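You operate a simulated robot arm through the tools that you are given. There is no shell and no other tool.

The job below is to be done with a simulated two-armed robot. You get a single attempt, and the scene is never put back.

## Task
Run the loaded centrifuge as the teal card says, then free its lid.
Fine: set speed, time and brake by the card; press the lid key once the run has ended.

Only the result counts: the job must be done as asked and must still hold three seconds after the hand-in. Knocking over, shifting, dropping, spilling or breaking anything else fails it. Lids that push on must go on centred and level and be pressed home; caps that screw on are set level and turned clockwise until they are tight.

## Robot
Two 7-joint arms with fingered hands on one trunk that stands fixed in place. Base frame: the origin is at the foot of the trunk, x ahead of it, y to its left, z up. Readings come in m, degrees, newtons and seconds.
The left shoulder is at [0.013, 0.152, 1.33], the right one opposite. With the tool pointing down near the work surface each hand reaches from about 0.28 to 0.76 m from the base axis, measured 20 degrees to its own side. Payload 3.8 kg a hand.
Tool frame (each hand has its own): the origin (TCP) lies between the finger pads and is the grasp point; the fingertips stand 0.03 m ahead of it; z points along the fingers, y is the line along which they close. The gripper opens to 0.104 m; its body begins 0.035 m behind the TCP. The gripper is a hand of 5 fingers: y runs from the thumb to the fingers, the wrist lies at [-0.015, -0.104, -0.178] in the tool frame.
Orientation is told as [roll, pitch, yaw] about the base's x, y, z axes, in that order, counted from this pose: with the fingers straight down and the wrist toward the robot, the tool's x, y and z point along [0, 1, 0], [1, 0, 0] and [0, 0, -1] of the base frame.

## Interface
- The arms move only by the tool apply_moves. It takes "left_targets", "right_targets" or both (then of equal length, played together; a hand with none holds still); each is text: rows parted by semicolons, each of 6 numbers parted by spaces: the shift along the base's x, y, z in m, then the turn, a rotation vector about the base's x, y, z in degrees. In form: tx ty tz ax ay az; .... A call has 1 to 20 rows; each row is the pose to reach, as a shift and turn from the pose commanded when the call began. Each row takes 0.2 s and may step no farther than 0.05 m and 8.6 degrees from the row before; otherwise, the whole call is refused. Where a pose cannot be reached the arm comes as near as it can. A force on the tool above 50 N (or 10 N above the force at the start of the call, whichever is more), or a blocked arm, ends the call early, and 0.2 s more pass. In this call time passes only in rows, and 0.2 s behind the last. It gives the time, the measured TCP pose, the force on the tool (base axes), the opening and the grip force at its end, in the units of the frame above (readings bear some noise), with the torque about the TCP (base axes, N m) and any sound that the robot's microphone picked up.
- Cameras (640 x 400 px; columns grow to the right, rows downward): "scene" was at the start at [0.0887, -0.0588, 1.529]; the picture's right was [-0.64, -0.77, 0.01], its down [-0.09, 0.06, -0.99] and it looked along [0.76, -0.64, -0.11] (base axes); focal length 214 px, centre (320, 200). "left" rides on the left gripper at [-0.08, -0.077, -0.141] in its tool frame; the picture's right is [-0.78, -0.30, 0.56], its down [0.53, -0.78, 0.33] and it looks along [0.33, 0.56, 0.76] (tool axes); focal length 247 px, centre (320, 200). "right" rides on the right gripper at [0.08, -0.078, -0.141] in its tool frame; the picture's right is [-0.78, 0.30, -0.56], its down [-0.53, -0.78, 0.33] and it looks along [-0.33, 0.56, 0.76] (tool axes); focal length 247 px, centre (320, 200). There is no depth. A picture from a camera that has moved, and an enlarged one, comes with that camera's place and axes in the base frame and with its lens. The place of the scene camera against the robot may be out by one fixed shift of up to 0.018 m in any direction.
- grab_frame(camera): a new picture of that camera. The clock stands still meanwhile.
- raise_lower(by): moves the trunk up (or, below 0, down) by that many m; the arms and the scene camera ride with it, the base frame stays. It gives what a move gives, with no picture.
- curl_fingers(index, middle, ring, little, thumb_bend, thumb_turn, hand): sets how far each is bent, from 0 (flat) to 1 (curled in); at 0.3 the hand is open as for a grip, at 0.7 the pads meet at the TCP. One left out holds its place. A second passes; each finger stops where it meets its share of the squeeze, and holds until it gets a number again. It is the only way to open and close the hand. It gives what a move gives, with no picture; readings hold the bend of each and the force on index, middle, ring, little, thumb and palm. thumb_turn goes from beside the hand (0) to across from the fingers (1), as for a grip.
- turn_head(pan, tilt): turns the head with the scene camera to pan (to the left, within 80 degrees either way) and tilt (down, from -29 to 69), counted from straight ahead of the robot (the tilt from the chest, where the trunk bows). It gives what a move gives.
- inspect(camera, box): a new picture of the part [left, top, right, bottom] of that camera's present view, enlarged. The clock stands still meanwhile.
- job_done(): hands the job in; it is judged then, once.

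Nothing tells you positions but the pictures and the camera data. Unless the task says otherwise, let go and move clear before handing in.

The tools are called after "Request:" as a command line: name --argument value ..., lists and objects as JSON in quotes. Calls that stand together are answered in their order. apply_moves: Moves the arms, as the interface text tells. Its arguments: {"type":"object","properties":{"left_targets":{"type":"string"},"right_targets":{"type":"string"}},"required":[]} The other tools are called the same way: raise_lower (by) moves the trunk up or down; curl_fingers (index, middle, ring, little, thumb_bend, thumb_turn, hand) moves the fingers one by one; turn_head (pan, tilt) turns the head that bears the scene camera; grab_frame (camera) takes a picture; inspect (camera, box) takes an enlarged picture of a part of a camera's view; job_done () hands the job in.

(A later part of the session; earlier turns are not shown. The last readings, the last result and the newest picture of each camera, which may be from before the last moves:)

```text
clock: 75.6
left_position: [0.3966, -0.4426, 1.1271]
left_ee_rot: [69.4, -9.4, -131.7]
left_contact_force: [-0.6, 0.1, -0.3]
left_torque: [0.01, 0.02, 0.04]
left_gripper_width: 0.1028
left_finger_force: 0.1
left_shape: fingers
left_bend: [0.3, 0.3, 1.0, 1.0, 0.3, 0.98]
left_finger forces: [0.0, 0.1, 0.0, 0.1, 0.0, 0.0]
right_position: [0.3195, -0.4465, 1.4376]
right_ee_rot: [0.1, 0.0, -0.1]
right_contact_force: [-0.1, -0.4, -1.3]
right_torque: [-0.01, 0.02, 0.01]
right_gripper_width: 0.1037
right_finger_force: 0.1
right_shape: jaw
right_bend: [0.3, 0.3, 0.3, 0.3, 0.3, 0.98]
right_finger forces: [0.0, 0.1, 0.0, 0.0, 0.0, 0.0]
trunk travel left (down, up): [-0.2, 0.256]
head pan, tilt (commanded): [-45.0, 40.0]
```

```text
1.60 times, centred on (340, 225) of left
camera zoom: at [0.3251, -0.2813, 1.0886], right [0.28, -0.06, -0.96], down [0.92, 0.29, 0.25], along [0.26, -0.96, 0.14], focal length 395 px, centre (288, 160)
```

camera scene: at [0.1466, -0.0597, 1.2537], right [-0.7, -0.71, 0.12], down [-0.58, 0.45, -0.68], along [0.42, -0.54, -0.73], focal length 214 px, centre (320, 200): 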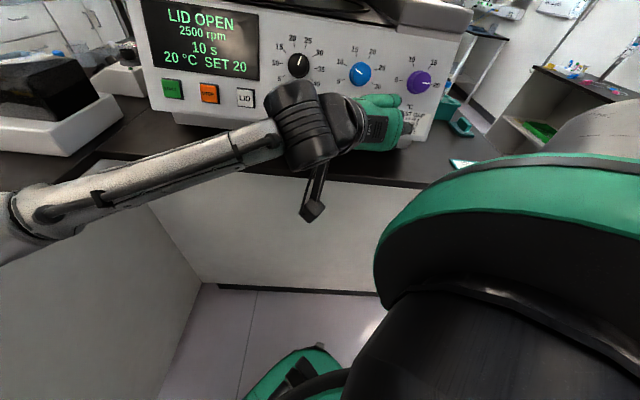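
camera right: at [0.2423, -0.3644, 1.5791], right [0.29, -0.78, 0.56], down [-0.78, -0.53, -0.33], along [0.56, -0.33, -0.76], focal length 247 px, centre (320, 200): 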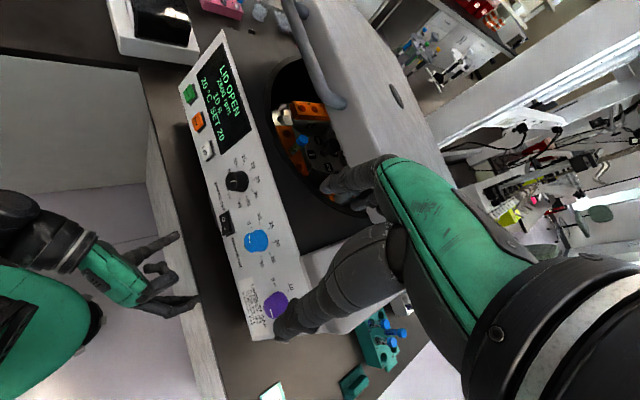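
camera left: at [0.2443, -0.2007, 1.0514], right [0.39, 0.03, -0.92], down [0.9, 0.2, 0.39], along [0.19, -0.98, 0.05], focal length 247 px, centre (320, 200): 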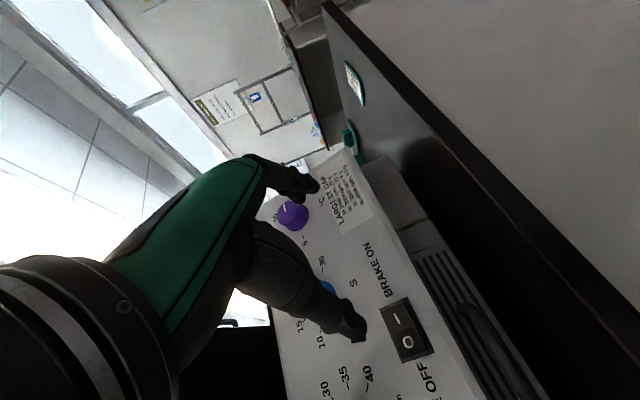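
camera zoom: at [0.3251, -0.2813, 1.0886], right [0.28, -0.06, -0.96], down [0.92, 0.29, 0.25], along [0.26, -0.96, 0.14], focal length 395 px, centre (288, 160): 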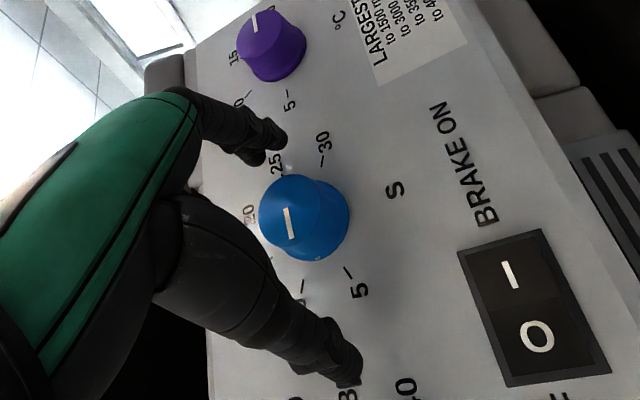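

Same grip position regained. Closing and turning another 26° counterclockwise.

Request:
curl_fingers --hand "left" --index 0.6 --middle 0.6 --thumb_bend 0.68

Request:
apply_moves --left_targets "-0.0007 -0.0001 -0.0011 -4.39 4.39 2.26; -0.0014 -0.0002 -0.0022 -8.77 8.77 4.51; -0.002 -0.0003 -0.0034 -13.16 13.16 6.77; -0.0027 -0.0004 -0.0045 -17.5 17.5 9.0"

Request:
curl_fingers --hand "left" --index 0.3 --middle 0.3 --thumb_bend 0.3

Request:
apply_moves --left_targets "-0.0266 0.0266 0.0137 0 0 0; -0.0532 0.0532 0.0274 0 0 0; -0.0665 0.0765 0.034 0 0 0"

Request:
inspect --camera "left" --box '[330, 190, 430, 290]'

Request:
inspect --camera "scene" --box '[130, 0, 450, 150]'

Request:
inspect --camera "right" --box '[210, 150, 310, 280]'

```text
clock: 76.6
left_position: [0.392, -0.4432, 1.1284]
left_ee_rot: [69.6, -9.4, -131.8]
left_contact_force: [-7.7, -9.5, 2.9]
left_torque: [-0.18, -0.01, -0.32]
left_gripper_width: 0.0346
left_finger_force: 9.0
left_shape: fingers
left_bend: [0.5, 0.54, 1.0, 1.0, 0.64, 1.0]
left_finger forces: [7.8, 7.0, 0.1, 0.0, 3.1, 0.1]
right_position: [0.3172, -0.4479, 1.4376]
right_ee_rot: [0.1, -0.1, -0.1]
right_contact_force: [-1.3, 0.6, -0.1]
right_torque: [0.0, 0.02, -0.04]
right_gripper_width: 0.1035
right_finger_force: 0.1
right_shape: jaw
right_bend: [0.3, 0.3, 0.3, 0.3, 0.3, 0.98]
right_finger forces: [0.0, 0.1, 0.0, 0.0, 0.0, 0.1]
trunk travel left (down, up): [-0.2, 0.256]
head pan, tilt (commanded): [-45.0, 40.0]
```

```text
clock: 77.6
left_position: [0.3921, -0.4442, 1.1236]
left_ee_rot: [65.6, -33.9, -121.1]
left_contact_force: [-5.5, -9.1, 8.0]
left_torque: [-0.19, -0.15, -0.36]
left_gripper_width: 0.0346
left_finger_force: 8.9
left_shape: fingers
left_bend: [0.5, 0.53, 1.0, 1.0, 0.64, 1.0]
left_finger forces: [7.8, 7.3, 0.0, 0.0, 2.7, 0.0]
right_position: [0.3168, -0.4474, 1.4382]
right_ee_rot: [0.1, -0.2, -0.1]
right_contact_force: [0.7, 0.5, -0.2]
right_torque: [0.0, -0.03, 0.01]
right_gripper_width: 0.1038
right_finger_force: 0.1
right_shape: jaw
right_bend: [0.3, 0.3, 0.3, 0.3, 0.3, 0.98]
right_finger forces: [0.0, 0.1, 0.0, 0.0, 0.0, 0.0]
trunk travel left (down, up): [-0.2, 0.256]
head pan, tilt (commanded): [-45.0, 40.0]
```

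```text
clock: 78.6
left_position: [0.3933, -0.4422, 1.1225]
left_ee_rot: [65.5, -33.9, -120.9]
left_contact_force: [-0.6, 0.1, 0.9]
left_torque: [-0.04, 0.02, -0.01]
left_gripper_width: 0.1028
left_finger_force: 0.2
left_shape: fingers
left_bend: [0.3, 0.3, 1.0, 1.0, 0.3, 0.98]
left_finger forces: [0.0, 0.0, 0.0, 0.0, 0.0, 0.0]
right_position: [0.3205, -0.4457, 1.438]
right_ee_rot: [-0.1, -0.1, -0.1]
right_contact_force: [0.4, 0.3, -0.2]
right_torque: [0.02, 0.0, -0.01]
right_gripper_width: 0.1038
right_finger_force: 0.1
right_shape: jaw
right_bend: [0.3, 0.3, 0.3, 0.3, 0.3, 0.98]
right_finger forces: [0.0, 0.0, 0.0, 0.0, 0.1, 0.1]
trunk travel left (down, up): [-0.2, 0.256]
head pan, tilt (commanded): [-45.0, 40.0]
```

```text
clock: 79.4
left_position: [0.3268, -0.3654, 1.1552]
left_ee_rot: [65.6, -33.9, -121.1]
left_contact_force: [-0.4, -0.1, 0.5]
left_torque: [-0.03, -0.02, -0.03]
left_gripper_width: 0.1029
left_finger_force: 0.1
left_shape: fingers
left_bend: [0.3, 0.3, 1.0, 1.0, 0.3, 0.98]
left_finger forces: [0.0, 0.0, 0.1, 0.0, 0.0, 0.1]
right_position: [0.3187, -0.4453, 1.4383]
right_ee_rot: [0.0, 0.0, -0.1]
right_contact_force: [0.5, 0.4, -0.5]
right_torque: [0.06, 0.05, 0.03]
right_gripper_width: 0.1036
right_finger_force: 0.2
right_shape: jaw
right_bend: [0.3, 0.3, 0.3, 0.3, 0.3, 0.98]
right_finger forces: [0.1, 0.0, 0.0, 0.0, 0.1, 0.1]
trunk travel left (down, up): [-0.2, 0.256]
head pan, tilt (commanded): [-45.0, 40.0]
```

```text
4.00 times, centred on (380, 240) of left
camera zoom: at [0.2168, -0.2327, 1.1004], right [0.02, -0.33, -0.94], down [0.88, 0.45, -0.14], along [0.47, -0.83, 0.3], focal length 988 px, centre (80, 40)
```

zoom: 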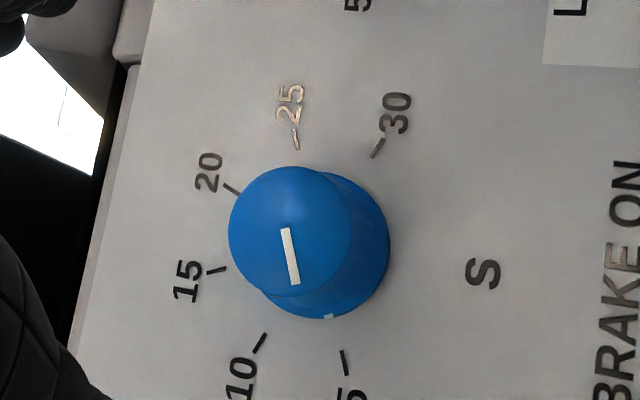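

```text
2.00 times, centred on (290, 75) of scene
camera zoom: at [0.1471, -0.0593, 1.2536], right [-0.7, -0.71, 0.12], down [-0.58, 0.45, -0.68], along [0.42, -0.54, -0.73], focal length 429 px, centre (380, 450)
```

zoom: 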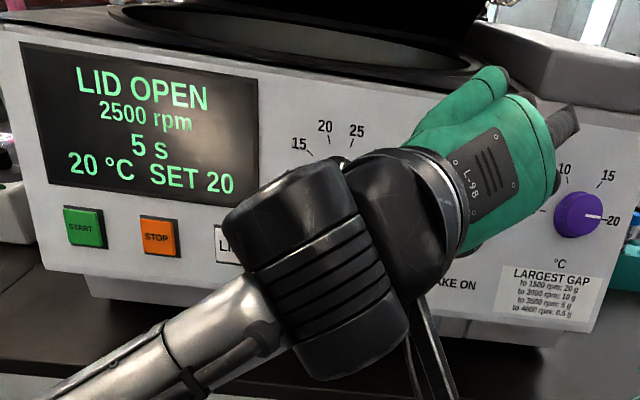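

```text
3.08 times, centred on (260, 215) of right
camera zoom: at [0.2435, -0.3639, 1.5789], right [0.29, -0.78, 0.56], down [-0.78, -0.53, -0.33], along [0.56, -0.33, -0.76], focal length 760 px, centre (505, 154)
```

zoom: 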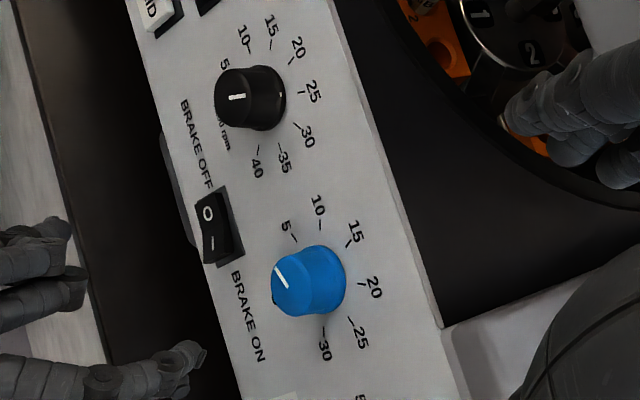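

Now the pointer is within a few degrees of the 5 mark and the display holds 2500 rpm / 5 s with the brake off. Next I'll raise the trunk, swing the left hand to a pointing pose near START, and prepare the right hand to close the lid.

Request:
raise_lower --by 0.2

Request:
curl_fingers --hand "left" --index 0.0 --middle 1.0 --ring 1.0 --little 1.0 --thumb_bend 0.8 --thumb_turn 0.3

Request:
apply_moves --left_targets "0.017 0.027 -0.021 0.51 5.06 3.31; 0.034 0.054 -0.043 1.02 10.1 6.62; 0.051 0.081 -0.064 1.53 15.2 9.93; 0.068 0.108 -0.085 2.03 20.2 13.2; 0.085 0.135 -0.106 2.54 25.3 16.5; 0.102 0.162 -0.128 3.05 30.4 19.9; 0.118 0.19 -0.149 3.56 35.4 23.2; 0.135 0.217 -0.17 4.07 40.5 26.5; 0.152 0.244 -0.191 4.58 45.5 29.8; 0.169 0.271 -0.213 5.08 50.6 33.1; 0.186 0.298 -0.234 5.59 55.6 36.4; 0.203 0.325 -0.255 6.1 60.7 39.7"

Request:
grab_frame --camera "scene"

Request:
grab_frame --camera "right"

Request:
grab_frame --camera "left"

```text
clock: 81.5
left_position: [0.3289, -0.3659, 1.3575]
left_ee_rot: [65.6, -33.9, -121.1]
left_contact_force: [-0.2, -0.2, -0.6]
left_torque: [0.02, -0.01, 0.02]
left_gripper_width: 0.1029
left_finger_force: 0.0
left_shape: fingers
left_bend: [0.3, 0.3, 1.0, 1.0, 0.3, 0.98]
left_finger forces: [0.1, 0.0, 0.0, 0.1, 0.0, 0.0]
right_position: [0.3192, -0.4465, 1.6369]
right_ee_rot: [0.1, 0.0, 0.0]
right_contact_force: [-0.1, 0.1, 0.1]
right_torque: [-0.01, 0.02, -0.02]
right_gripper_width: 0.1036
right_finger_force: 0.0
right_shape: jaw
right_bend: [0.3, 0.3, 0.3, 0.3, 0.3, 0.98]
right_finger forces: [0.0, 0.0, 0.0, 0.0, 0.0, 0.0]
trunk travel left (down, up): [-0.4, 0.056]
head pan, tilt (commanded): [-45.0, 40.0]
```

```text
clock: 82.5
left_position: [0.3273, -0.3669, 1.3571]
left_ee_rot: [65.6, -33.9, -121.0]
left_contact_force: [-0.2, 0.2, -0.1]
left_torque: [0.01, 0.01, 0.04]
left_gripper_width: 0.0809
left_finger_force: 0.2
left_shape: fingers
left_bend: [0.0, 1.0, 1.0, 1.0, 0.8, 0.31]
left_finger forces: [0.0, 0.0, 0.0, 0.0, 0.0, 0.0]
right_position: [0.3203, -0.4452, 1.6375]
right_ee_rot: [0.1, -0.1, -0.1]
right_contact_force: [-0.5, 0.4, -0.7]
right_torque: [0.02, -0.01, 0.02]
right_gripper_width: 0.1034
right_finger_force: 0.0
right_shape: jaw
right_bend: [0.3, 0.3, 0.3, 0.3, 0.3, 0.98]
right_finger forces: [0.0, 0.0, 0.1, 0.1, 0.0, 0.1]
trunk travel left (down, up): [-0.4, 0.056]
head pan, tilt (commanded): [-45.0, 40.0]
```

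```text
clock: 85.2
left_position: [0.5306, -0.0396, 1.1018]
left_ee_rot: [-0.2, -18.9, -44.8]
left_contact_force: [0.4, -0.5, -0.6]
left_torque: [0.0, 0.04, 0.01]
left_gripper_width: 0.0807
left_finger_force: 0.1
left_shape: fingers
left_bend: [0.0, 1.0, 1.0, 1.0, 0.8, 0.31]
left_finger forces: [0.0, 0.0, 0.1, 0.0, 0.0, 0.0]
right_position: [0.3197, -0.4446, 1.6374]
right_ee_rot: [0.0, 0.0, -0.1]
right_contact_force: [-0.1, 0.6, -0.2]
right_torque: [0.05, -0.01, -0.02]
right_gripper_width: 0.1036
right_finger_force: 0.1
right_shape: jaw
right_bend: [0.3, 0.3, 0.3, 0.3, 0.3, 0.98]
right_finger forces: [0.0, 0.1, 0.1, 0.1, 0.1, 0.0]
trunk travel left (down, up): [-0.4, 0.056]
head pan, tilt (commanded): [-45.0, 40.0]
```

```text
taken
camera scene: at [0.0786, -0.059, 1.4745], right [-0.71, -0.71, 0.01], down [-0.46, 0.45, -0.76], along [0.54, -0.54, -0.65], focal length 214 px, centre (320, 200)
```

scene: 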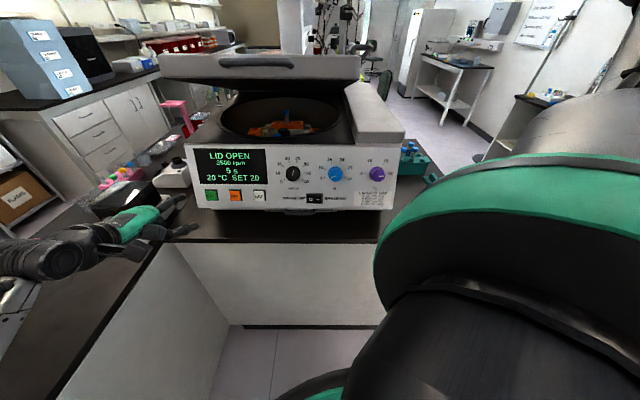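

```text
taken
camera right: at [0.2442, -0.3635, 1.7789], right [0.29, -0.78, 0.56], down [-0.78, -0.53, -0.33], along [0.56, -0.33, -0.76], focal length 247 px, centre (320, 200)
```

right: 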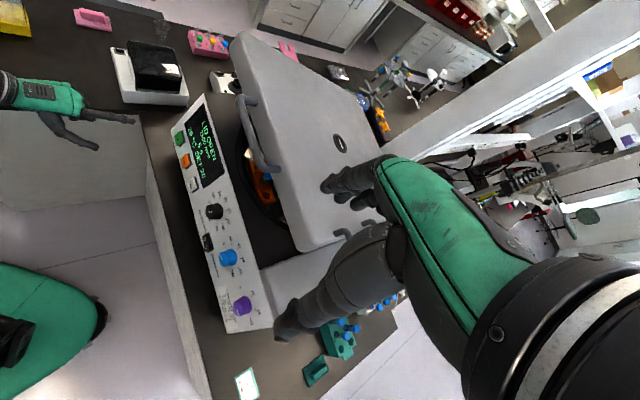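

```text
taken
camera left: at [0.3896, -0.0115, 1.2093], right [-0.62, -0.48, -0.62], down [-0.07, 0.82, -0.57], along [0.78, -0.31, -0.54], focal length 247 px, centre (320, 200)
```

left: 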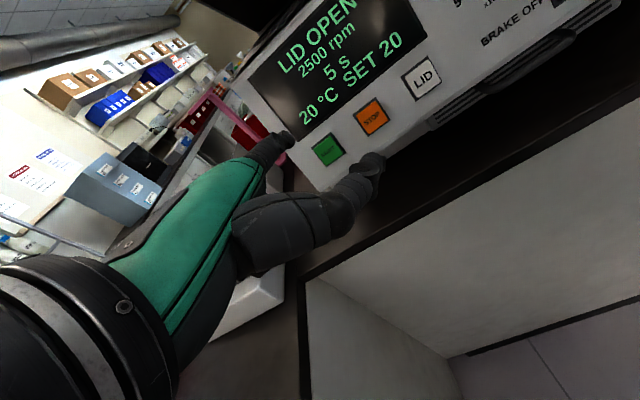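

The left hand is parked near START. Now I'll study the lid closely before pushing it shut with the right hand.

Request:
inspect --camera "right" --box '[190, 10, 430, 270]'

Request:
inspect --camera "scene" --box '[140, 30, 430, 160]'

```text
1.54 times, centred on (310, 140) of right
camera zoom: at [0.2442, -0.3635, 1.7789], right [0.29, -0.78, 0.56], down [-0.78, -0.53, -0.33], along [0.56, -0.33, -0.76], focal length 380 px, centre (335, 292)
```

zoom: 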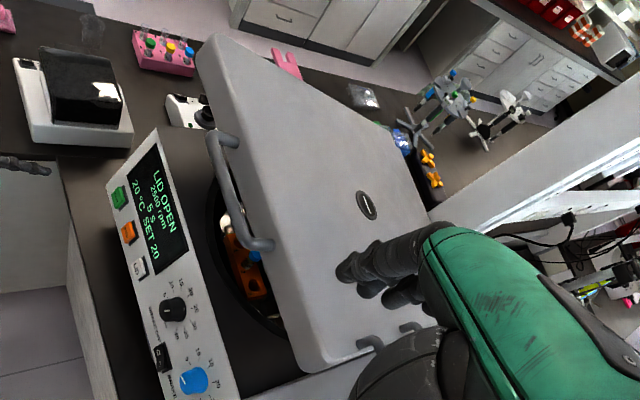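

```text
2.21 times, centred on (285, 95) of scene
camera zoom: at [0.0786, -0.059, 1.4745], right [-0.71, -0.71, 0.01], down [-0.46, 0.45, -0.76], along [0.54, -0.54, -0.65], focal length 473 px, centre (397, 432)
```

zoom: 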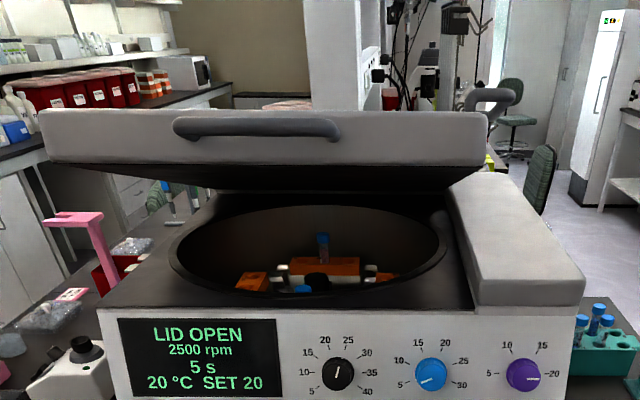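

The lid is hinged at the back with its front edge near [0.58, -0.38, 1.40]; it needs to be pushed down about 0.17 m. I'll make a right fist, palm down, and bring it above the front centre of the lid.

Request:
curl_fingers --hand "right" --index 1.0 --middle 1.0 --ring 1.0 --little 1.0 --thumb_bend 0.3 --thumb_turn 0.0

Request:
apply_moves --right_targets "0.035 0.006 0.0 -1.24 -5.63 -3.43; 0.075 0.013 0.0 -2.49 -11.26 -6.86; 0.115 0.019 -0.005 -3.73 -16.9 -10.3; 0.157 0.026 -0.02 -4.97 -22.5 -13.7; 0.198 0.032 -0.045 -6.2 -28.1 -17.1; 0.24 0.039 -0.07 -7.46 -33.8 -20.6; 0.28 0.045 -0.09 -8.7 -39.4 -24.0"

Request:
grab_frame --camera "right"

Request:
grab_frame --camera "scene"

```text
clock: 86.2
left_position: [0.5303, -0.0413, 1.1028]
left_ee_rot: [0.0, -18.9, -45.0]
left_contact_force: [0.6, 0.0, -0.4]
left_torque: [-0.02, 0.01, 0.01]
left_gripper_width: 0.0807
left_finger_force: 0.1
left_shape: fingers
left_bend: [0.0, 1.0, 1.0, 1.0, 0.8, 0.31]
left_finger forces: [0.0, 0.1, 0.0, 0.1, 0.0, 0.0]
right_position: [0.3187, -0.4453, 1.6379]
right_ee_rot: [-0.1, -0.1, -0.1]
right_contact_force: [-0.1, -0.1, 0.1]
right_torque: [0.01, 0.0, -0.01]
right_gripper_width: 0.0923
right_finger_force: 0.1
right_shape: fingers
right_bend: [1.0, 1.0, 1.0, 1.0, 0.3, 0.0]
right_finger forces: [0.1, 0.0, 0.0, 0.0, 0.1, 0.0]
trunk travel left (down, up): [-0.4, 0.056]
head pan, tilt (commanded): [-45.0, 40.0]
```

```text
clock: 87.8
left_position: [0.5326, -0.0392, 1.101]
left_ee_rot: [-0.1, -19.0, -44.9]
left_contact_force: [-0.7, 0.5, -0.2]
left_torque: [0.04, -0.03, -0.03]
left_gripper_width: 0.0806
left_finger_force: 0.1
left_shape: fingers
left_bend: [0.0, 1.0, 1.0, 1.0, 0.8, 0.31]
left_finger forces: [0.0, 0.1, 0.0, 0.0, 0.0, 0.1]
right_position: [0.6022, -0.3996, 1.5481]
right_ee_rot: [0.0, -40.1, -25.0]
right_contact_force: [0.4, -0.2, 0.1]
right_torque: [0.0, 0.04, 0.0]
right_gripper_width: 0.0925
right_finger_force: 0.1
right_shape: fingers
right_bend: [1.0, 1.0, 1.0, 1.0, 0.3, 0.0]
right_finger forces: [0.1, 0.0, 0.0, 0.0, 0.0, 0.0]
trunk travel left (down, up): [-0.4, 0.056]
head pan, tilt (commanded): [-45.0, 40.0]
```

```text
taken
camera right: at [0.5007, -0.2626, 1.6056], right [-0.45, -0.65, 0.62], down [-0.57, -0.32, -0.75], along [0.69, -0.69, -0.22], focal length 247 px, centre (320, 200)
```

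right: 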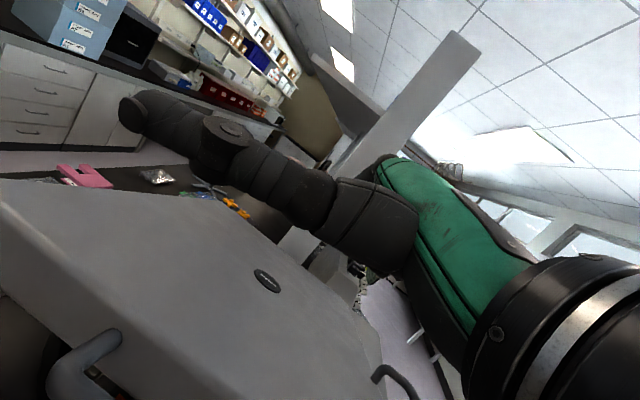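

```text
taken
camera scene: at [0.0802, -0.0587, 1.4745], right [-0.71, -0.71, 0.01], down [-0.46, 0.45, -0.76], along [0.53, -0.54, -0.65], focal length 214 px, centre (320, 200)
```

scene: 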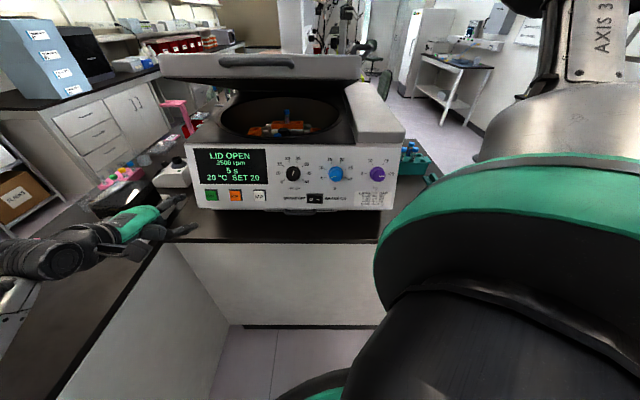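

The right fist is above the lid. I'll tilt the head up to see the fist and the lid together.

Request:
turn_head --pan -42 --tilt 14

Request:
grab_frame --camera "scene"

```text
clock: 88.7
left_position: [0.5294, -0.0405, 1.1019]
left_ee_rot: [0.0, -18.9, -45.1]
left_contact_force: [-0.8, 0.7, 0.5]
left_torque: [0.0, -0.03, 0.0]
left_gripper_width: 0.0809
left_finger_force: 0.2
left_shape: fingers
left_bend: [0.0, 1.0, 1.0, 1.0, 0.8, 0.31]
left_finger forces: [0.1, 0.1, 0.0, 0.0, 0.0, 0.0]
right_position: [0.5997, -0.4005, 1.5503]
right_ee_rot: [0.2, -40.1, -25.2]
right_contact_force: [-0.2, 0.4, -0.2]
right_torque: [0.01, -0.02, -0.03]
right_gripper_width: 0.0926
right_finger_force: 0.1
right_shape: fingers
right_bend: [1.0, 1.0, 1.0, 1.0, 0.3, 0.0]
right_finger forces: [0.1, 0.0, 0.0, 0.0, 0.0, 0.1]
trunk travel left (down, up): [-0.4, 0.056]
head pan, tilt (commanded): [-42.0, 14.0]
```

```text
taken
camera scene: at [0.0874, -0.0622, 1.5156], right [-0.67, -0.74, 0.01], down [-0.19, 0.16, -0.97], along [0.72, -0.65, -0.25], focal length 214 px, centre (320, 200)
```

scene: 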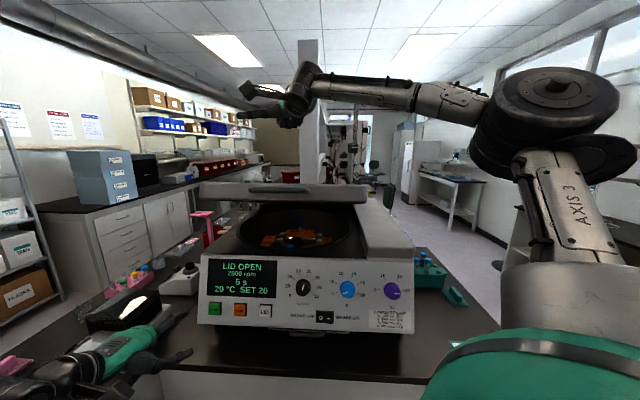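

Good view: the fist hangs over the front middle of the lid. I'll enlarge to judge how it will land.

Request:
inspect --camera "scene" --box '[190, 60, 390, 240]'

Request:
inspect --camera "left" --box '[200, 0, 640, 200]'

```text
2.22 times, centred on (290, 150) of scene
camera zoom: at [0.0874, -0.0622, 1.5156], right [-0.67, -0.74, 0.01], down [-0.19, 0.16, -0.97], along [0.72, -0.65, -0.25], focal length 477 px, centre (387, 311)
```

zoom: 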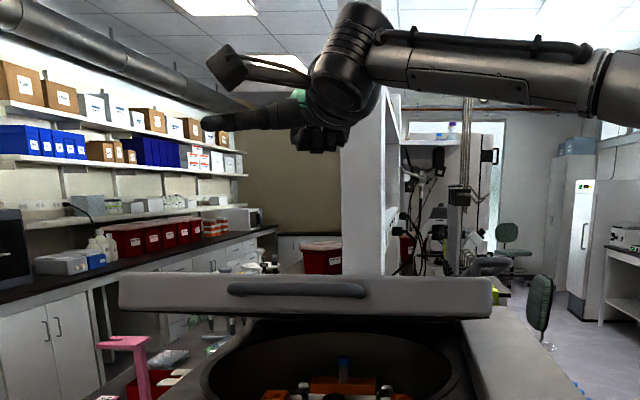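

```text
1.45 times, centred on (420, 100) of left
camera zoom: at [0.3888, -0.0124, 1.2097], right [-0.62, -0.48, -0.62], down [-0.07, 0.82, -0.57], along [0.78, -0.31, -0.54], focal length 359 px, centre (174, 346)
```

zoom: 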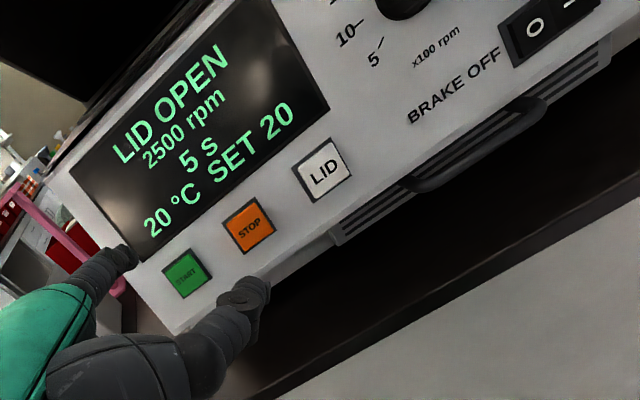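

The fist is centred, about 14 cm above the lid's front edge. I'll lower it until it meets the lid.

Request:
apply_moves --right_targets "0 0 -0.04 0 0 0; 0 0 -0.08 0 0 0; 0 0 -0.11 0 0 0; 0 0 -0.13 0 0 0; 0 0 -0.15 0 0 0"

Request:
grab_frame --camera "scene"

```text
clock: 89.8
left_position: [0.5315, -0.0405, 1.1005]
left_ee_rot: [0.1, -19.0, -45.1]
left_contact_force: [0.1, 0.3, -0.1]
left_torque: [-0.04, -0.01, -0.01]
left_gripper_width: 0.081
left_finger_force: 0.1
left_shape: fingers
left_bend: [0.0, 1.0, 1.0, 1.0, 0.8, 0.31]
left_finger forces: [0.0, 0.1, 0.0, 0.0, 0.0, 0.0]
right_position: [0.5987, -0.402, 1.3975]
right_ee_rot: [0.2, -40.0, -25.3]
right_contact_force: [-0.1, 0.5, 0.3]
right_torque: [-0.03, 0.0, 0.01]
right_gripper_width: 0.0923
right_finger_force: 0.1
right_shape: fingers
right_bend: [1.0, 1.0, 1.0, 1.0, 0.3, 0.0]
right_finger forces: [0.1, 0.0, 0.0, 0.0, 0.1, 0.0]
trunk travel left (down, up): [-0.4, 0.056]
head pan, tilt (commanded): [-42.0, 14.0]
```

```text
taken
camera scene: at [0.0879, -0.0624, 1.5156], right [-0.67, -0.74, 0.01], down [-0.19, 0.16, -0.97], along [0.72, -0.65, -0.25], focal length 214 px, centre (320, 200)
```

scene: 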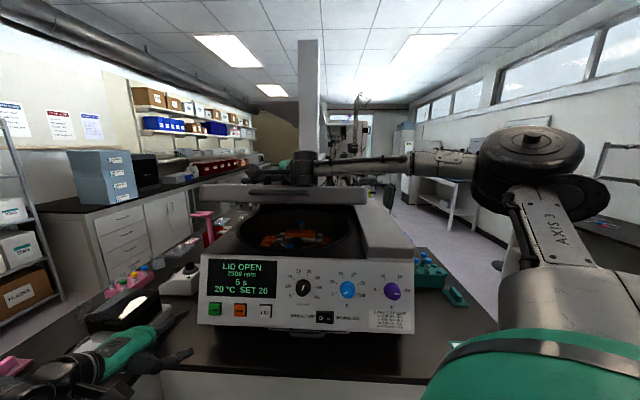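

No contact yet. Continuing down in small steps, drifting slightly toward the robot as the lid's arc does.

Request:
apply_moves --right_targets "0 0 -0.02 0 0 0; -0.001 0.001 -0.04 0 0 0; -0.003 0.003 -0.06 0 0 0; -0.005 0.005 -0.08 0 0 0; -0.008 0.008 -0.1 0 0 0"

Request:
grab_frame --camera "scene"

```text
clock: 91.0
left_position: [0.5305, -0.041, 1.102]
left_ee_rot: [0.0, -18.9, -45.0]
left_contact_force: [0.6, 0.3, -0.3]
left_torque: [-0.01, -0.01, 0.01]
left_gripper_width: 0.0807
left_finger_force: 0.0
left_shape: fingers
left_bend: [0.0, 1.0, 1.0, 1.0, 0.8, 0.31]
left_finger forces: [0.1, 0.0, 0.0, 0.0, 0.0, 0.1]
right_position: [0.5923, -0.3931, 1.2983]
right_ee_rot: [0.3, -40.1, -25.2]
right_contact_force: [0.1, 0.7, 2.9]
right_torque: [0.03, 0.06, -0.02]
right_gripper_width: 0.0926
right_finger_force: 0.7
right_shape: fingers
right_bend: [1.0, 1.0, 1.0, 1.0, 0.3, 0.0]
right_finger forces: [0.1, 2.5, 0.0, 0.1, 0.1, 0.0]
trunk travel left (down, up): [-0.4, 0.056]
head pan, tilt (commanded): [-42.0, 14.0]
```

```text
taken
camera scene: at [0.0875, -0.0624, 1.5156], right [-0.67, -0.74, 0.01], down [-0.19, 0.16, -0.97], along [0.72, -0.65, -0.25], focal length 214 px, centre (320, 200)
```

scene: 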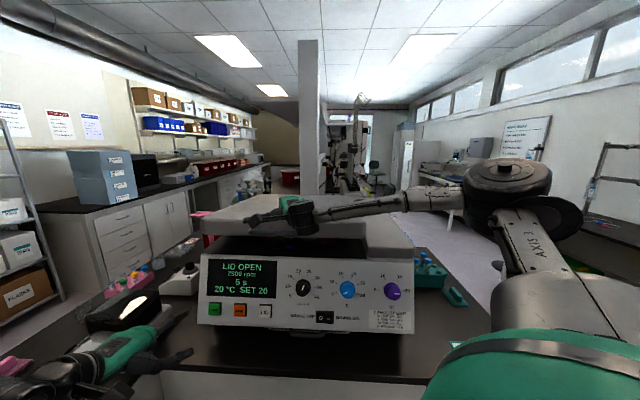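

The lid is following down with only 3 N. Continuing until it seats.

Request:
apply_moves --right_targets "-0.003 0.003 -0.02 0 0 0; -0.006 0.006 -0.04 0 0 0; -0.009 0.009 -0.06 0 0 0; -0.011 0.011 -0.075 0 0 0"

Request:
inspect --camera "scene" --box '[180, 160, 440, 350]'

```text
clock: 92.0
left_position: [0.5281, -0.0405, 1.1024]
left_ee_rot: [0.0, -19.0, -45.0]
left_contact_force: [-0.2, -1.0, 0.4]
left_torque: [0.01, 0.0, 0.0]
left_gripper_width: 0.0807
left_finger_force: 0.0
left_shape: fingers
left_bend: [0.0, 1.0, 1.0, 1.0, 0.8, 0.31]
left_finger forces: [0.0, 0.0, 0.0, 0.0, 0.0, 0.0]
right_position: [0.5849, -0.3838, 1.2458]
right_ee_rot: [0.9, -42.4, -26.0]
right_contact_force: [-0.5, -5.2, 15.1]
right_torque: [0.0, 0.32, 0.08]
right_gripper_width: 0.0924
right_finger_force: 8.2
right_shape: fingers
right_bend: [1.0, 1.0, 1.0, 1.0, 0.3, 0.0]
right_finger forces: [0.0, 14.2, 3.1, 0.1, 0.1, 0.1]
trunk travel left (down, up): [-0.4, 0.056]
head pan, tilt (commanded): [-42.0, 14.0]
stopped in row 4 (right hand): the force on the tool passed its limit at 58 N (the readings are from after the stop); the commanded pose is now the measured one
```

```text
2.11 times, centred on (310, 255) of scene
camera zoom: at [0.0855, -0.0618, 1.5157], right [-0.67, -0.74, 0.01], down [-0.19, 0.16, -0.97], along [0.72, -0.65, -0.25], focal length 452 px, centre (341, 84)
```

zoom: 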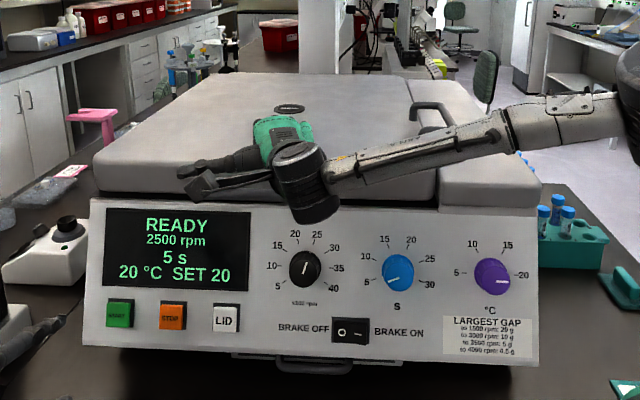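

The lid is home and the display shows READY, 2500 rpm, 5 s. I'll lift the right fist clear and check that the lid stays shut.

Request:
apply_moves --right_targets "0 0 0.03 0 0 0; 0 0 0.07 0 0 0; -0.02 0 0.11 0 0 0; -0.05 -0.01 0.15 0 0 0; -0.09 -0.02 0.18 0 0 0"

Request:
inspect --camera "scene" --box '[180, 160, 440, 350]'

Request:
inspect --camera "left" --box '[200, 0, 640, 200]'

```text
refused: row 4 steps farther than a row can; nothing moved
```

```text
2.11 times, centred on (310, 255) of scene
camera zoom: at [0.0855, -0.0618, 1.5157], right [-0.67, -0.74, 0.01], down [-0.19, 0.16, -0.97], along [0.72, -0.65, -0.25], focal length 452 px, centre (341, 84)
```

zoom: 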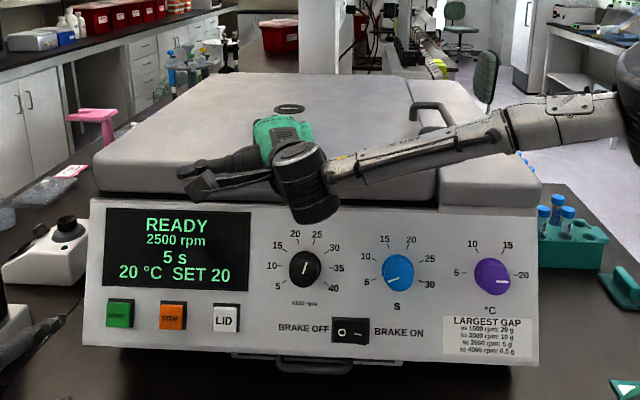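

```text
1.45 times, centred on (420, 100) of left
camera zoom: at [0.3872, -0.0122, 1.2101], right [-0.62, -0.48, -0.62], down [-0.06, 0.82, -0.57], along [0.78, -0.31, -0.54], focal length 359 px, centre (174, 346)
```

zoom: 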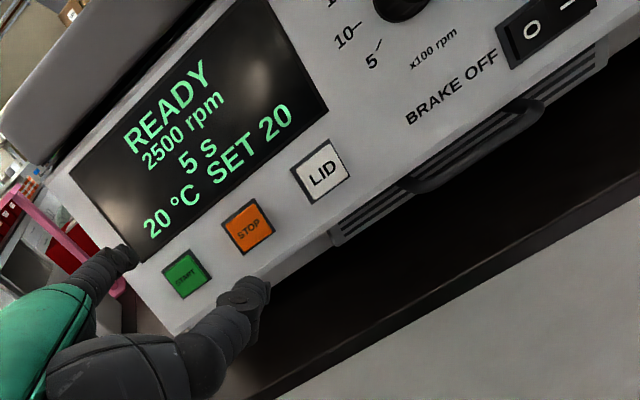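

The rows were too long in one step; same lift with shorter steps.

Request:
apply_moves --right_targets "0 0 0.03 0 0 0; 0 0 0.07 0 0 0; -0.01 0 0.11 0 0 0; -0.03 -0.005 0.145 0 0 0; -0.055 -0.01 0.175 0 0 0; -0.085 -0.015 0.2 0 0 0"

Request:
inspect --camera "scene" --box '[180, 160, 440, 350]'

Request:
inspect --camera "left" --box '[200, 60, 460, 220]'

```text
clock: 93.4
left_position: [0.5299, -0.0407, 1.1019]
left_ee_rot: [0.1, -19.0, -45.0]
left_contact_force: [-0.4, 0.2, 0.1]
left_torque: [0.0, -0.03, 0.02]
left_gripper_width: 0.081
left_finger_force: 0.1
left_shape: fingers
left_bend: [0.0, 1.0, 1.0, 1.0, 0.8, 0.31]
left_finger forces: [0.1, 0.0, 0.1, 0.0, 0.0, 0.0]
right_position: [0.4978, -0.3971, 1.4426]
right_ee_rot: [0.6, -41.9, -25.7]
right_contact_force: [-0.3, 1.1, 0.1]
right_torque: [0.0, -0.04, 0.02]
right_gripper_width: 0.0925
right_finger_force: 0.0
right_shape: fingers
right_bend: [1.0, 1.0, 1.0, 1.0, 0.3, 0.0]
right_finger forces: [0.0, 0.0, 0.1, 0.0, 0.0, 0.0]
trunk travel left (down, up): [-0.4, 0.056]
head pan, tilt (commanded): [-42.0, 14.0]
```

```text
2.11 times, centred on (310, 255) of scene
camera zoom: at [0.086, -0.0623, 1.5157], right [-0.67, -0.74, 0.01], down [-0.19, 0.16, -0.97], along [0.72, -0.65, -0.25], focal length 452 px, centre (341, 84)
```

zoom: 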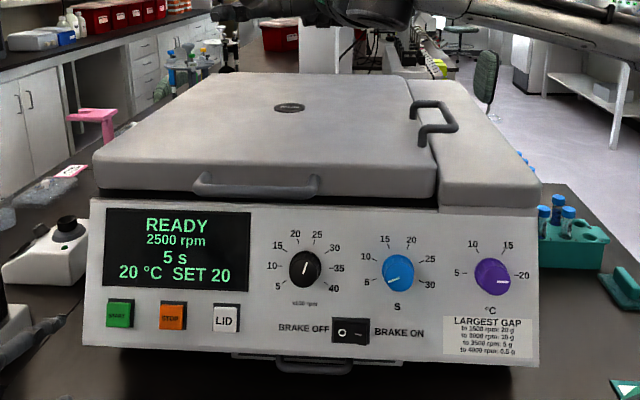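

```text
2.46 times, centred on (330, 140) of left
camera zoom: at [0.3877, -0.0124, 1.2101], right [-0.62, -0.48, -0.62], down [-0.07, 0.82, -0.57], along [0.78, -0.31, -0.54], focal length 608 px, centre (295, 348)
```

zoom: 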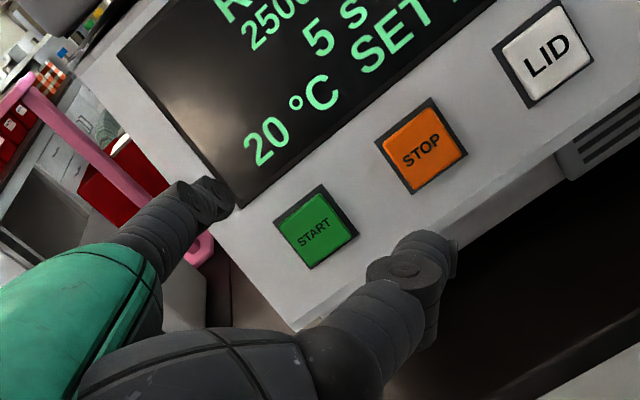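

READY with the lid shut and everything set. From the left camera START lies near [0.665, -0.189, 1.051]; I'll bring the index tip to about 3 cm in front of it.

Request:
apply_moves --left_targets "0.015 -0.012 -0.03 0 0 0; 0.035 -0.03 -0.056 0 0 0; 0.0603 -0.0512 -0.0761 0 0 0"

Request:
inspect --camera "left" --box '[200, 60, 460, 220]'

Request:
inspect --camera "scene" --box '[180, 240, 340, 360]'

```text
clock: 94.2
left_position: [0.5896, -0.0937, 1.0259]
left_ee_rot: [0.0, -18.8, -45.0]
left_contact_force: [-0.2, -0.1, -0.8]
left_torque: [-0.03, 0.0, 0.0]
left_gripper_width: 0.0807
left_finger_force: 0.0
left_shape: fingers
left_bend: [0.0, 1.0, 1.0, 1.0, 0.8, 0.31]
left_finger forces: [0.0, 0.0, 0.1, 0.0, 0.0, 0.0]
right_position: [0.4994, -0.3981, 1.4412]
right_ee_rot: [0.7, -41.8, -25.9]
right_contact_force: [0.0, 0.3, 0.1]
right_torque: [0.02, -0.01, 0.0]
right_gripper_width: 0.0928
right_finger_force: 0.2
right_shape: fingers
right_bend: [1.0, 1.0, 1.0, 1.0, 0.3, 0.0]
right_finger forces: [0.1, 0.0, 0.1, 0.0, 0.0, 0.0]
trunk travel left (down, up): [-0.4, 0.056]
head pan, tilt (commanded): [-42.0, 14.0]
```

```text
2.46 times, centred on (330, 140) of left
camera zoom: at [0.4497, -0.0647, 1.133], right [-0.62, -0.48, -0.62], down [-0.07, 0.82, -0.57], along [0.78, -0.31, -0.54], focal length 608 px, centre (295, 348)
```

zoom: 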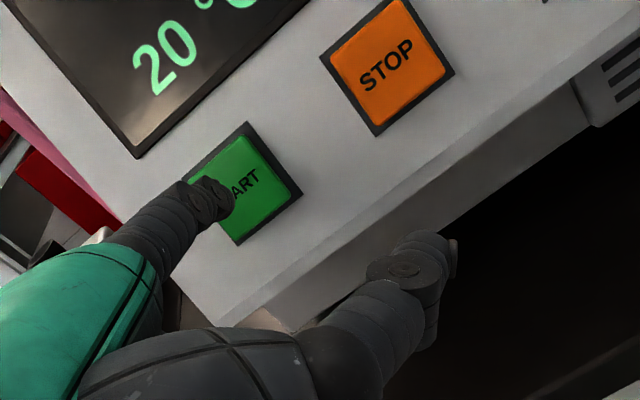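

```text
3.33 times, centred on (260, 300) of scene
camera zoom: at [0.0886, -0.0634, 1.5155], right [-0.67, -0.74, 0.01], down [-0.19, 0.16, -0.97], along [0.72, -0.65, -0.25], focal length 715 px, centre (520, -133)
```

zoom: 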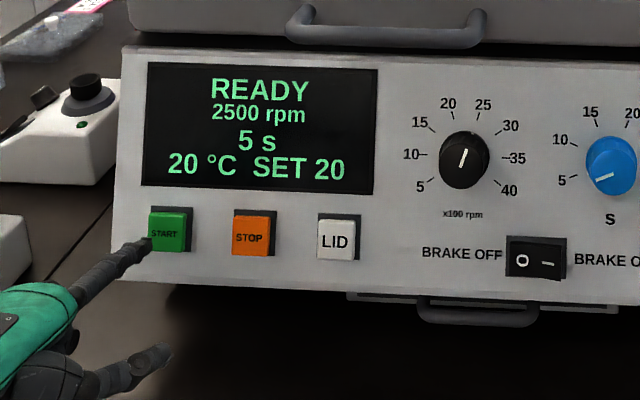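

The fingertip is aimed straight at the centre of START. I'll press in along the panel normal and watch the force.

Request:
apply_moves --left_targets "0.01 -0.01 -0.0051 0 0 0; 0.0166 -0.0166 -0.0086 0 0 0; 0.0206 -0.0206 -0.0106 0 0 0; 0.0232 -0.0232 -0.012 0 0 0; 0.0259 -0.0259 -0.0133 0 0 0"

Request:
inspect --camera "scene" --box '[180, 240, 340, 360]'

```text
clock: 95.4
left_position: [0.6117, -0.1142, 1.0174]
left_ee_rot: [0.1, -19.4, -45.0]
left_contact_force: [-23.1, 22.8, 10.6]
left_torque: [-1.52, -1.46, -0.42]
left_gripper_width: 0.0796
left_finger_force: 17.2
left_shape: fingers
left_bend: [0.01, 1.0, 1.0, 1.0, 0.8, 0.31]
left_finger forces: [33.8, 0.0, 0.1, 0.0, 0.0, 0.1]
right_position: [0.4918, -0.3926, 1.448]
right_ee_rot: [0.6, -42.3, -25.7]
right_contact_force: [0.0, -0.5, -0.4]
right_torque: [0.01, -0.04, 0.0]
right_gripper_width: 0.0928
right_finger_force: 0.0
right_shape: fingers
right_bend: [1.0, 1.0, 1.0, 1.0, 0.3, 0.0]
right_finger forces: [0.0, 0.1, 0.0, 0.0, 0.0, 0.0]
trunk travel left (down, up): [-0.4, 0.056]
head pan, tilt (commanded): [-42.0, 14.0]
heard: click
```

```text
3.33 times, centred on (260, 300) of scene
camera zoom: at [0.0791, -0.0551, 1.5164], right [-0.67, -0.74, 0.01], down [-0.18, 0.16, -0.97], along [0.72, -0.65, -0.24], focal length 715 px, centre (520, -133)
```

zoom: 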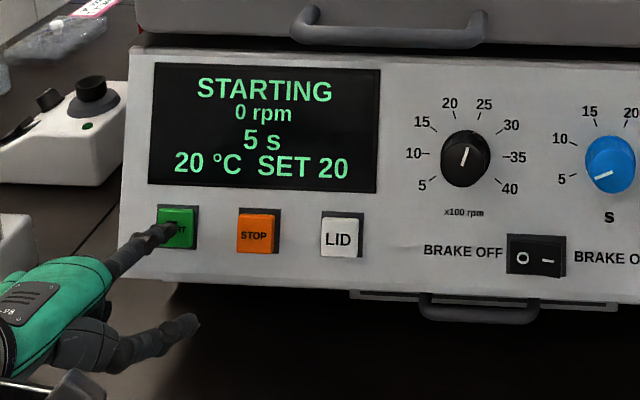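

"STARTING" with a click: the run has begun. I'll withdraw and move the finger sideways to stand off in front of the LID key while it runs.

Request:
apply_moves --left_targets "-0.02 0.02 0.01 0 0 0; -0.046 0.046 0.024 0 0 0; -0.072 0.02 0.024 0 0 0; -0.098 -0.006 0.024 0 0 0; -0.124 -0.032 0.024 0 0 0; -0.15 -0.057 0.024 0 0 0"

Request:
inspect --camera "scene" --box '[180, 240, 340, 360]'

Request:
inspect --camera "left" --box '[200, 60, 460, 220]'

```text
clock: 96.8
left_position: [0.465, -0.177, 1.0367]
left_ee_rot: [0.0, -19.1, -44.9]
left_contact_force: [0.7, 0.0, 0.5]
left_torque: [0.02, -0.03, 0.03]
left_gripper_width: 0.0809
left_finger_force: 0.1
left_shape: fingers
left_bend: [0.0, 1.0, 1.0, 1.0, 0.8, 0.31]
left_finger forces: [0.0, 0.0, 0.0, 0.0, 0.1, 0.1]
right_position: [0.499, -0.3975, 1.4425]
right_ee_rot: [0.7, -41.8, -25.8]
right_contact_force: [0.1, 0.2, 0.3]
right_torque: [-0.01, -0.04, 0.0]
right_gripper_width: 0.0925
right_finger_force: 0.2
right_shape: fingers
right_bend: [1.0, 1.0, 1.0, 1.0, 0.3, 0.0]
right_finger forces: [0.1, 0.0, 0.0, 0.0, 0.0, 0.0]
trunk travel left (down, up): [-0.4, 0.056]
head pan, tilt (commanded): [-42.0, 14.0]
```

```text
3.33 times, centred on (260, 300) of scene
camera zoom: at [0.086, -0.0623, 1.5157], right [-0.67, -0.74, 0.01], down [-0.19, 0.16, -0.97], along [0.72, -0.65, -0.25], focal length 715 px, centre (520, -133)
```

zoom: 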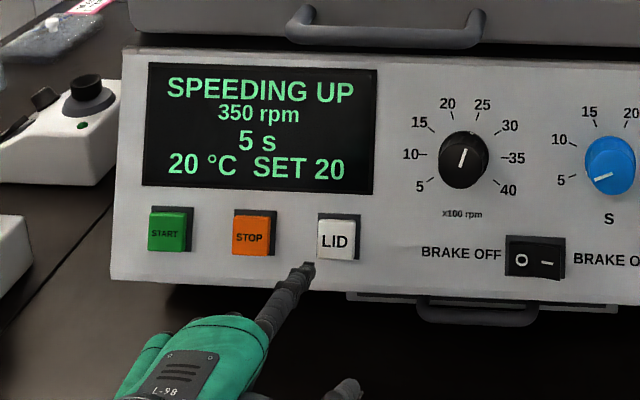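

```text
2.46 times, centred on (330, 140) of left
camera zoom: at [0.3233, -0.1481, 1.1447], right [-0.62, -0.48, -0.62], down [-0.07, 0.82, -0.57], along [0.78, -0.31, -0.54], focal length 608 px, centre (295, 348)
```

zoom: 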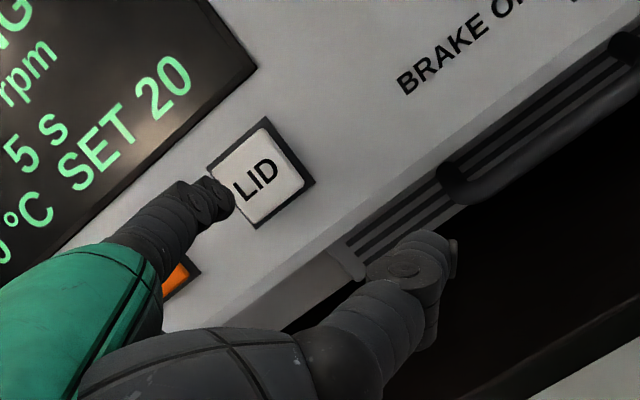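

Speeding up. The finger is aimed at the LID key from about 6 cm. I'll hold still and let the run go on, checking the display.

Request:
apply_moves --left_targets "0 0 0 0 0 0; 0 0 0 0 0 0; 0 0 0 0 0 0; 0 0 0 0 0 0; 0 0 0 0 0 0; 0 0 0 0 0 0; 0 0 0 0 0 0; 0 0 0 0 0 0; 0 0 0 0 0 0; 0 0 0 0 0 0; 0 0 0 0 0 0; 0 0 0 0 0 0; 0 0 0 0 0 0; 0 0 0 0 0 0; 0 0 0 0 0 0; 0 0 0 0 0 0; 0 0 0 0 0 0; 0 0 0 0 0 0; 0 0 0 0 0 0; 0 0 0 0 0 0"

Request:
inspect --camera "scene" --box '[180, 240, 340, 360]'

```text
clock: 101.0
left_position: [0.4663, -0.1762, 1.0369]
left_ee_rot: [0.0, -18.9, -45.0]
left_contact_force: [0.2, 0.4, -0.4]
left_torque: [-0.01, 0.01, -0.02]
left_gripper_width: 0.0808
left_finger_force: 0.1
left_shape: fingers
left_bend: [0.0, 1.0, 1.0, 1.0, 0.8, 0.31]
left_finger forces: [0.1, 0.1, 0.1, 0.0, 0.0, 0.0]
right_position: [0.4991, -0.3986, 1.4411]
right_ee_rot: [0.7, -41.9, -25.8]
right_contact_force: [-0.7, 0.6, 0.9]
right_torque: [0.01, 0.01, 0.06]
right_gripper_width: 0.0926
right_finger_force: 0.0
right_shape: fingers
right_bend: [1.0, 1.0, 1.0, 1.0, 0.3, 0.0]
right_finger forces: [0.1, 0.0, 0.1, 0.1, 0.1, 0.1]
trunk travel left (down, up): [-0.4, 0.056]
head pan, tilt (commanded): [-42.0, 14.0]
```

```text
3.33 times, centred on (260, 300) of scene
camera zoom: at [0.0876, -0.0621, 1.5156], right [-0.67, -0.74, 0.01], down [-0.19, 0.16, -0.97], along [0.72, -0.65, -0.25], focal length 715 px, centre (520, -133)
```

zoom: 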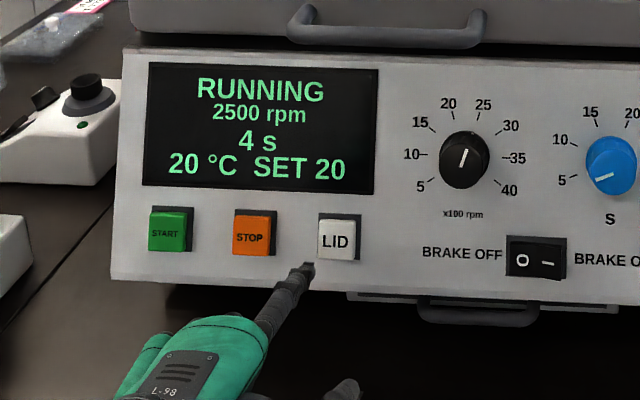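

RUNNING at 2500 rpm with 4 s left. I'll keep waiting.

Request:
apply_moves --left_targets "0 0 0 0 0 0; 0 0 0 0 0 0; 0 0 0 0 0 0; 0 0 0 0 0 0; 0 0 0 0 0 0; 0 0 0 0 0 0; 0 0 0 0 0 0; 0 0 0 0 0 0; 0 0 0 0 0 0; 0 0 0 0 0 0; 0 0 0 0 0 0; 0 0 0 0 0 0; 0 0 0 0 0 0; 0 0 0 0 0 0; 0 0 0 0 0 0; 0 0 0 0 0 0; 0 0 0 0 0 0; 0 0 0 0 0 0; 0 0 0 0 0 0; 0 0 0 0 0 0"

Request:
apply_moves --left_targets "0 0 0 0 0 0; 0 0 0 0 0 0; 0 0 0 0 0 0; 0 0 0 0 0 0; 0 0 0 0 0 0; 0 0 0 0 0 0; 0 0 0 0 0 0; 0 0 0 0 0 0; 0 0 0 0 0 0; 0 0 0 0 0 0; 0 0 0 0 0 0; 0 0 0 0 0 0; 0 0 0 0 0 0; 0 0 0 0 0 0; 0 0 0 0 0 0; 0 0 0 0 0 0; 0 0 0 0 0 0; 0 0 0 0 0 0; 0 0 0 0 0 0; 0 0 0 0 0 0"

Request:
inspect --camera "scene" --box '[180, 240, 340, 360]'

```text
clock: 105.2
left_position: [0.4665, -0.1779, 1.0357]
left_ee_rot: [0.0, -18.9, -45.1]
left_contact_force: [-0.4, 0.7, -0.1]
left_torque: [-0.02, 0.04, 0.04]
left_gripper_width: 0.0805
left_finger_force: 0.1
left_shape: fingers
left_bend: [0.0, 1.0, 1.0, 1.0, 0.8, 0.31]
left_finger forces: [0.0, 0.0, 0.0, 0.0, 0.0, 0.0]
right_position: [0.5001, -0.3975, 1.442]
right_ee_rot: [0.8, -42.0, -25.8]
right_contact_force: [0.0, -0.1, -0.4]
right_torque: [-0.01, 0.03, -0.01]
right_gripper_width: 0.0927
right_finger_force: 0.1
right_shape: fingers
right_bend: [1.0, 1.0, 1.0, 1.0, 0.3, 0.0]
right_finger forces: [0.0, 0.0, 0.0, 0.0, 0.0, 0.0]
trunk travel left (down, up): [-0.4, 0.056]
head pan, tilt (commanded): [-42.0, 14.0]
```

```text
clock: 109.4
left_position: [0.4666, -0.1766, 1.0381]
left_ee_rot: [-0.1, -18.9, -44.9]
left_contact_force: [0.3, 0.4, 0.0]
left_torque: [-0.03, 0.04, -0.02]
left_gripper_width: 0.0807
left_finger_force: 0.0
left_shape: fingers
left_bend: [0.0, 1.0, 1.0, 1.0, 0.8, 0.31]
left_finger forces: [0.0, 0.0, 0.0, 0.0, 0.0, 0.1]
right_position: [0.5002, -0.397, 1.443]
right_ee_rot: [0.7, -41.9, -25.8]
right_contact_force: [0.1, -0.8, 0.1]
right_torque: [0.01, 0.01, 0.02]
right_gripper_width: 0.0926
right_finger_force: 0.1
right_shape: fingers
right_bend: [1.0, 1.0, 1.0, 1.0, 0.3, 0.0]
right_finger forces: [0.0, 0.0, 0.0, 0.0, 0.1, 0.0]
trunk travel left (down, up): [-0.4, 0.056]
head pan, tilt (commanded): [-42.0, 14.0]
```

```text
3.33 times, centred on (260, 300) of scene
camera zoom: at [0.0876, -0.0621, 1.5156], right [-0.67, -0.74, 0.01], down [-0.19, 0.16, -0.97], along [0.72, -0.65, -0.25], focal length 715 px, centre (520, -133)
```

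zoom: 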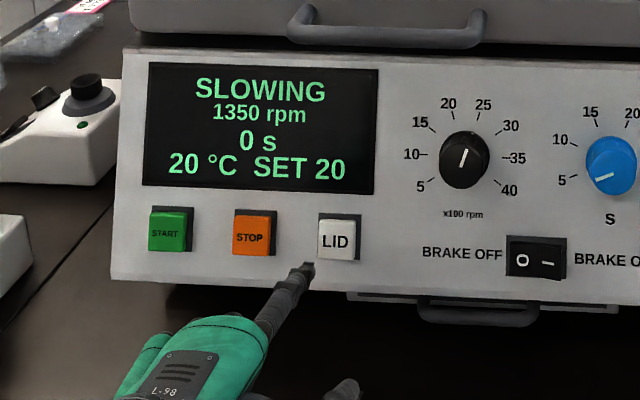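

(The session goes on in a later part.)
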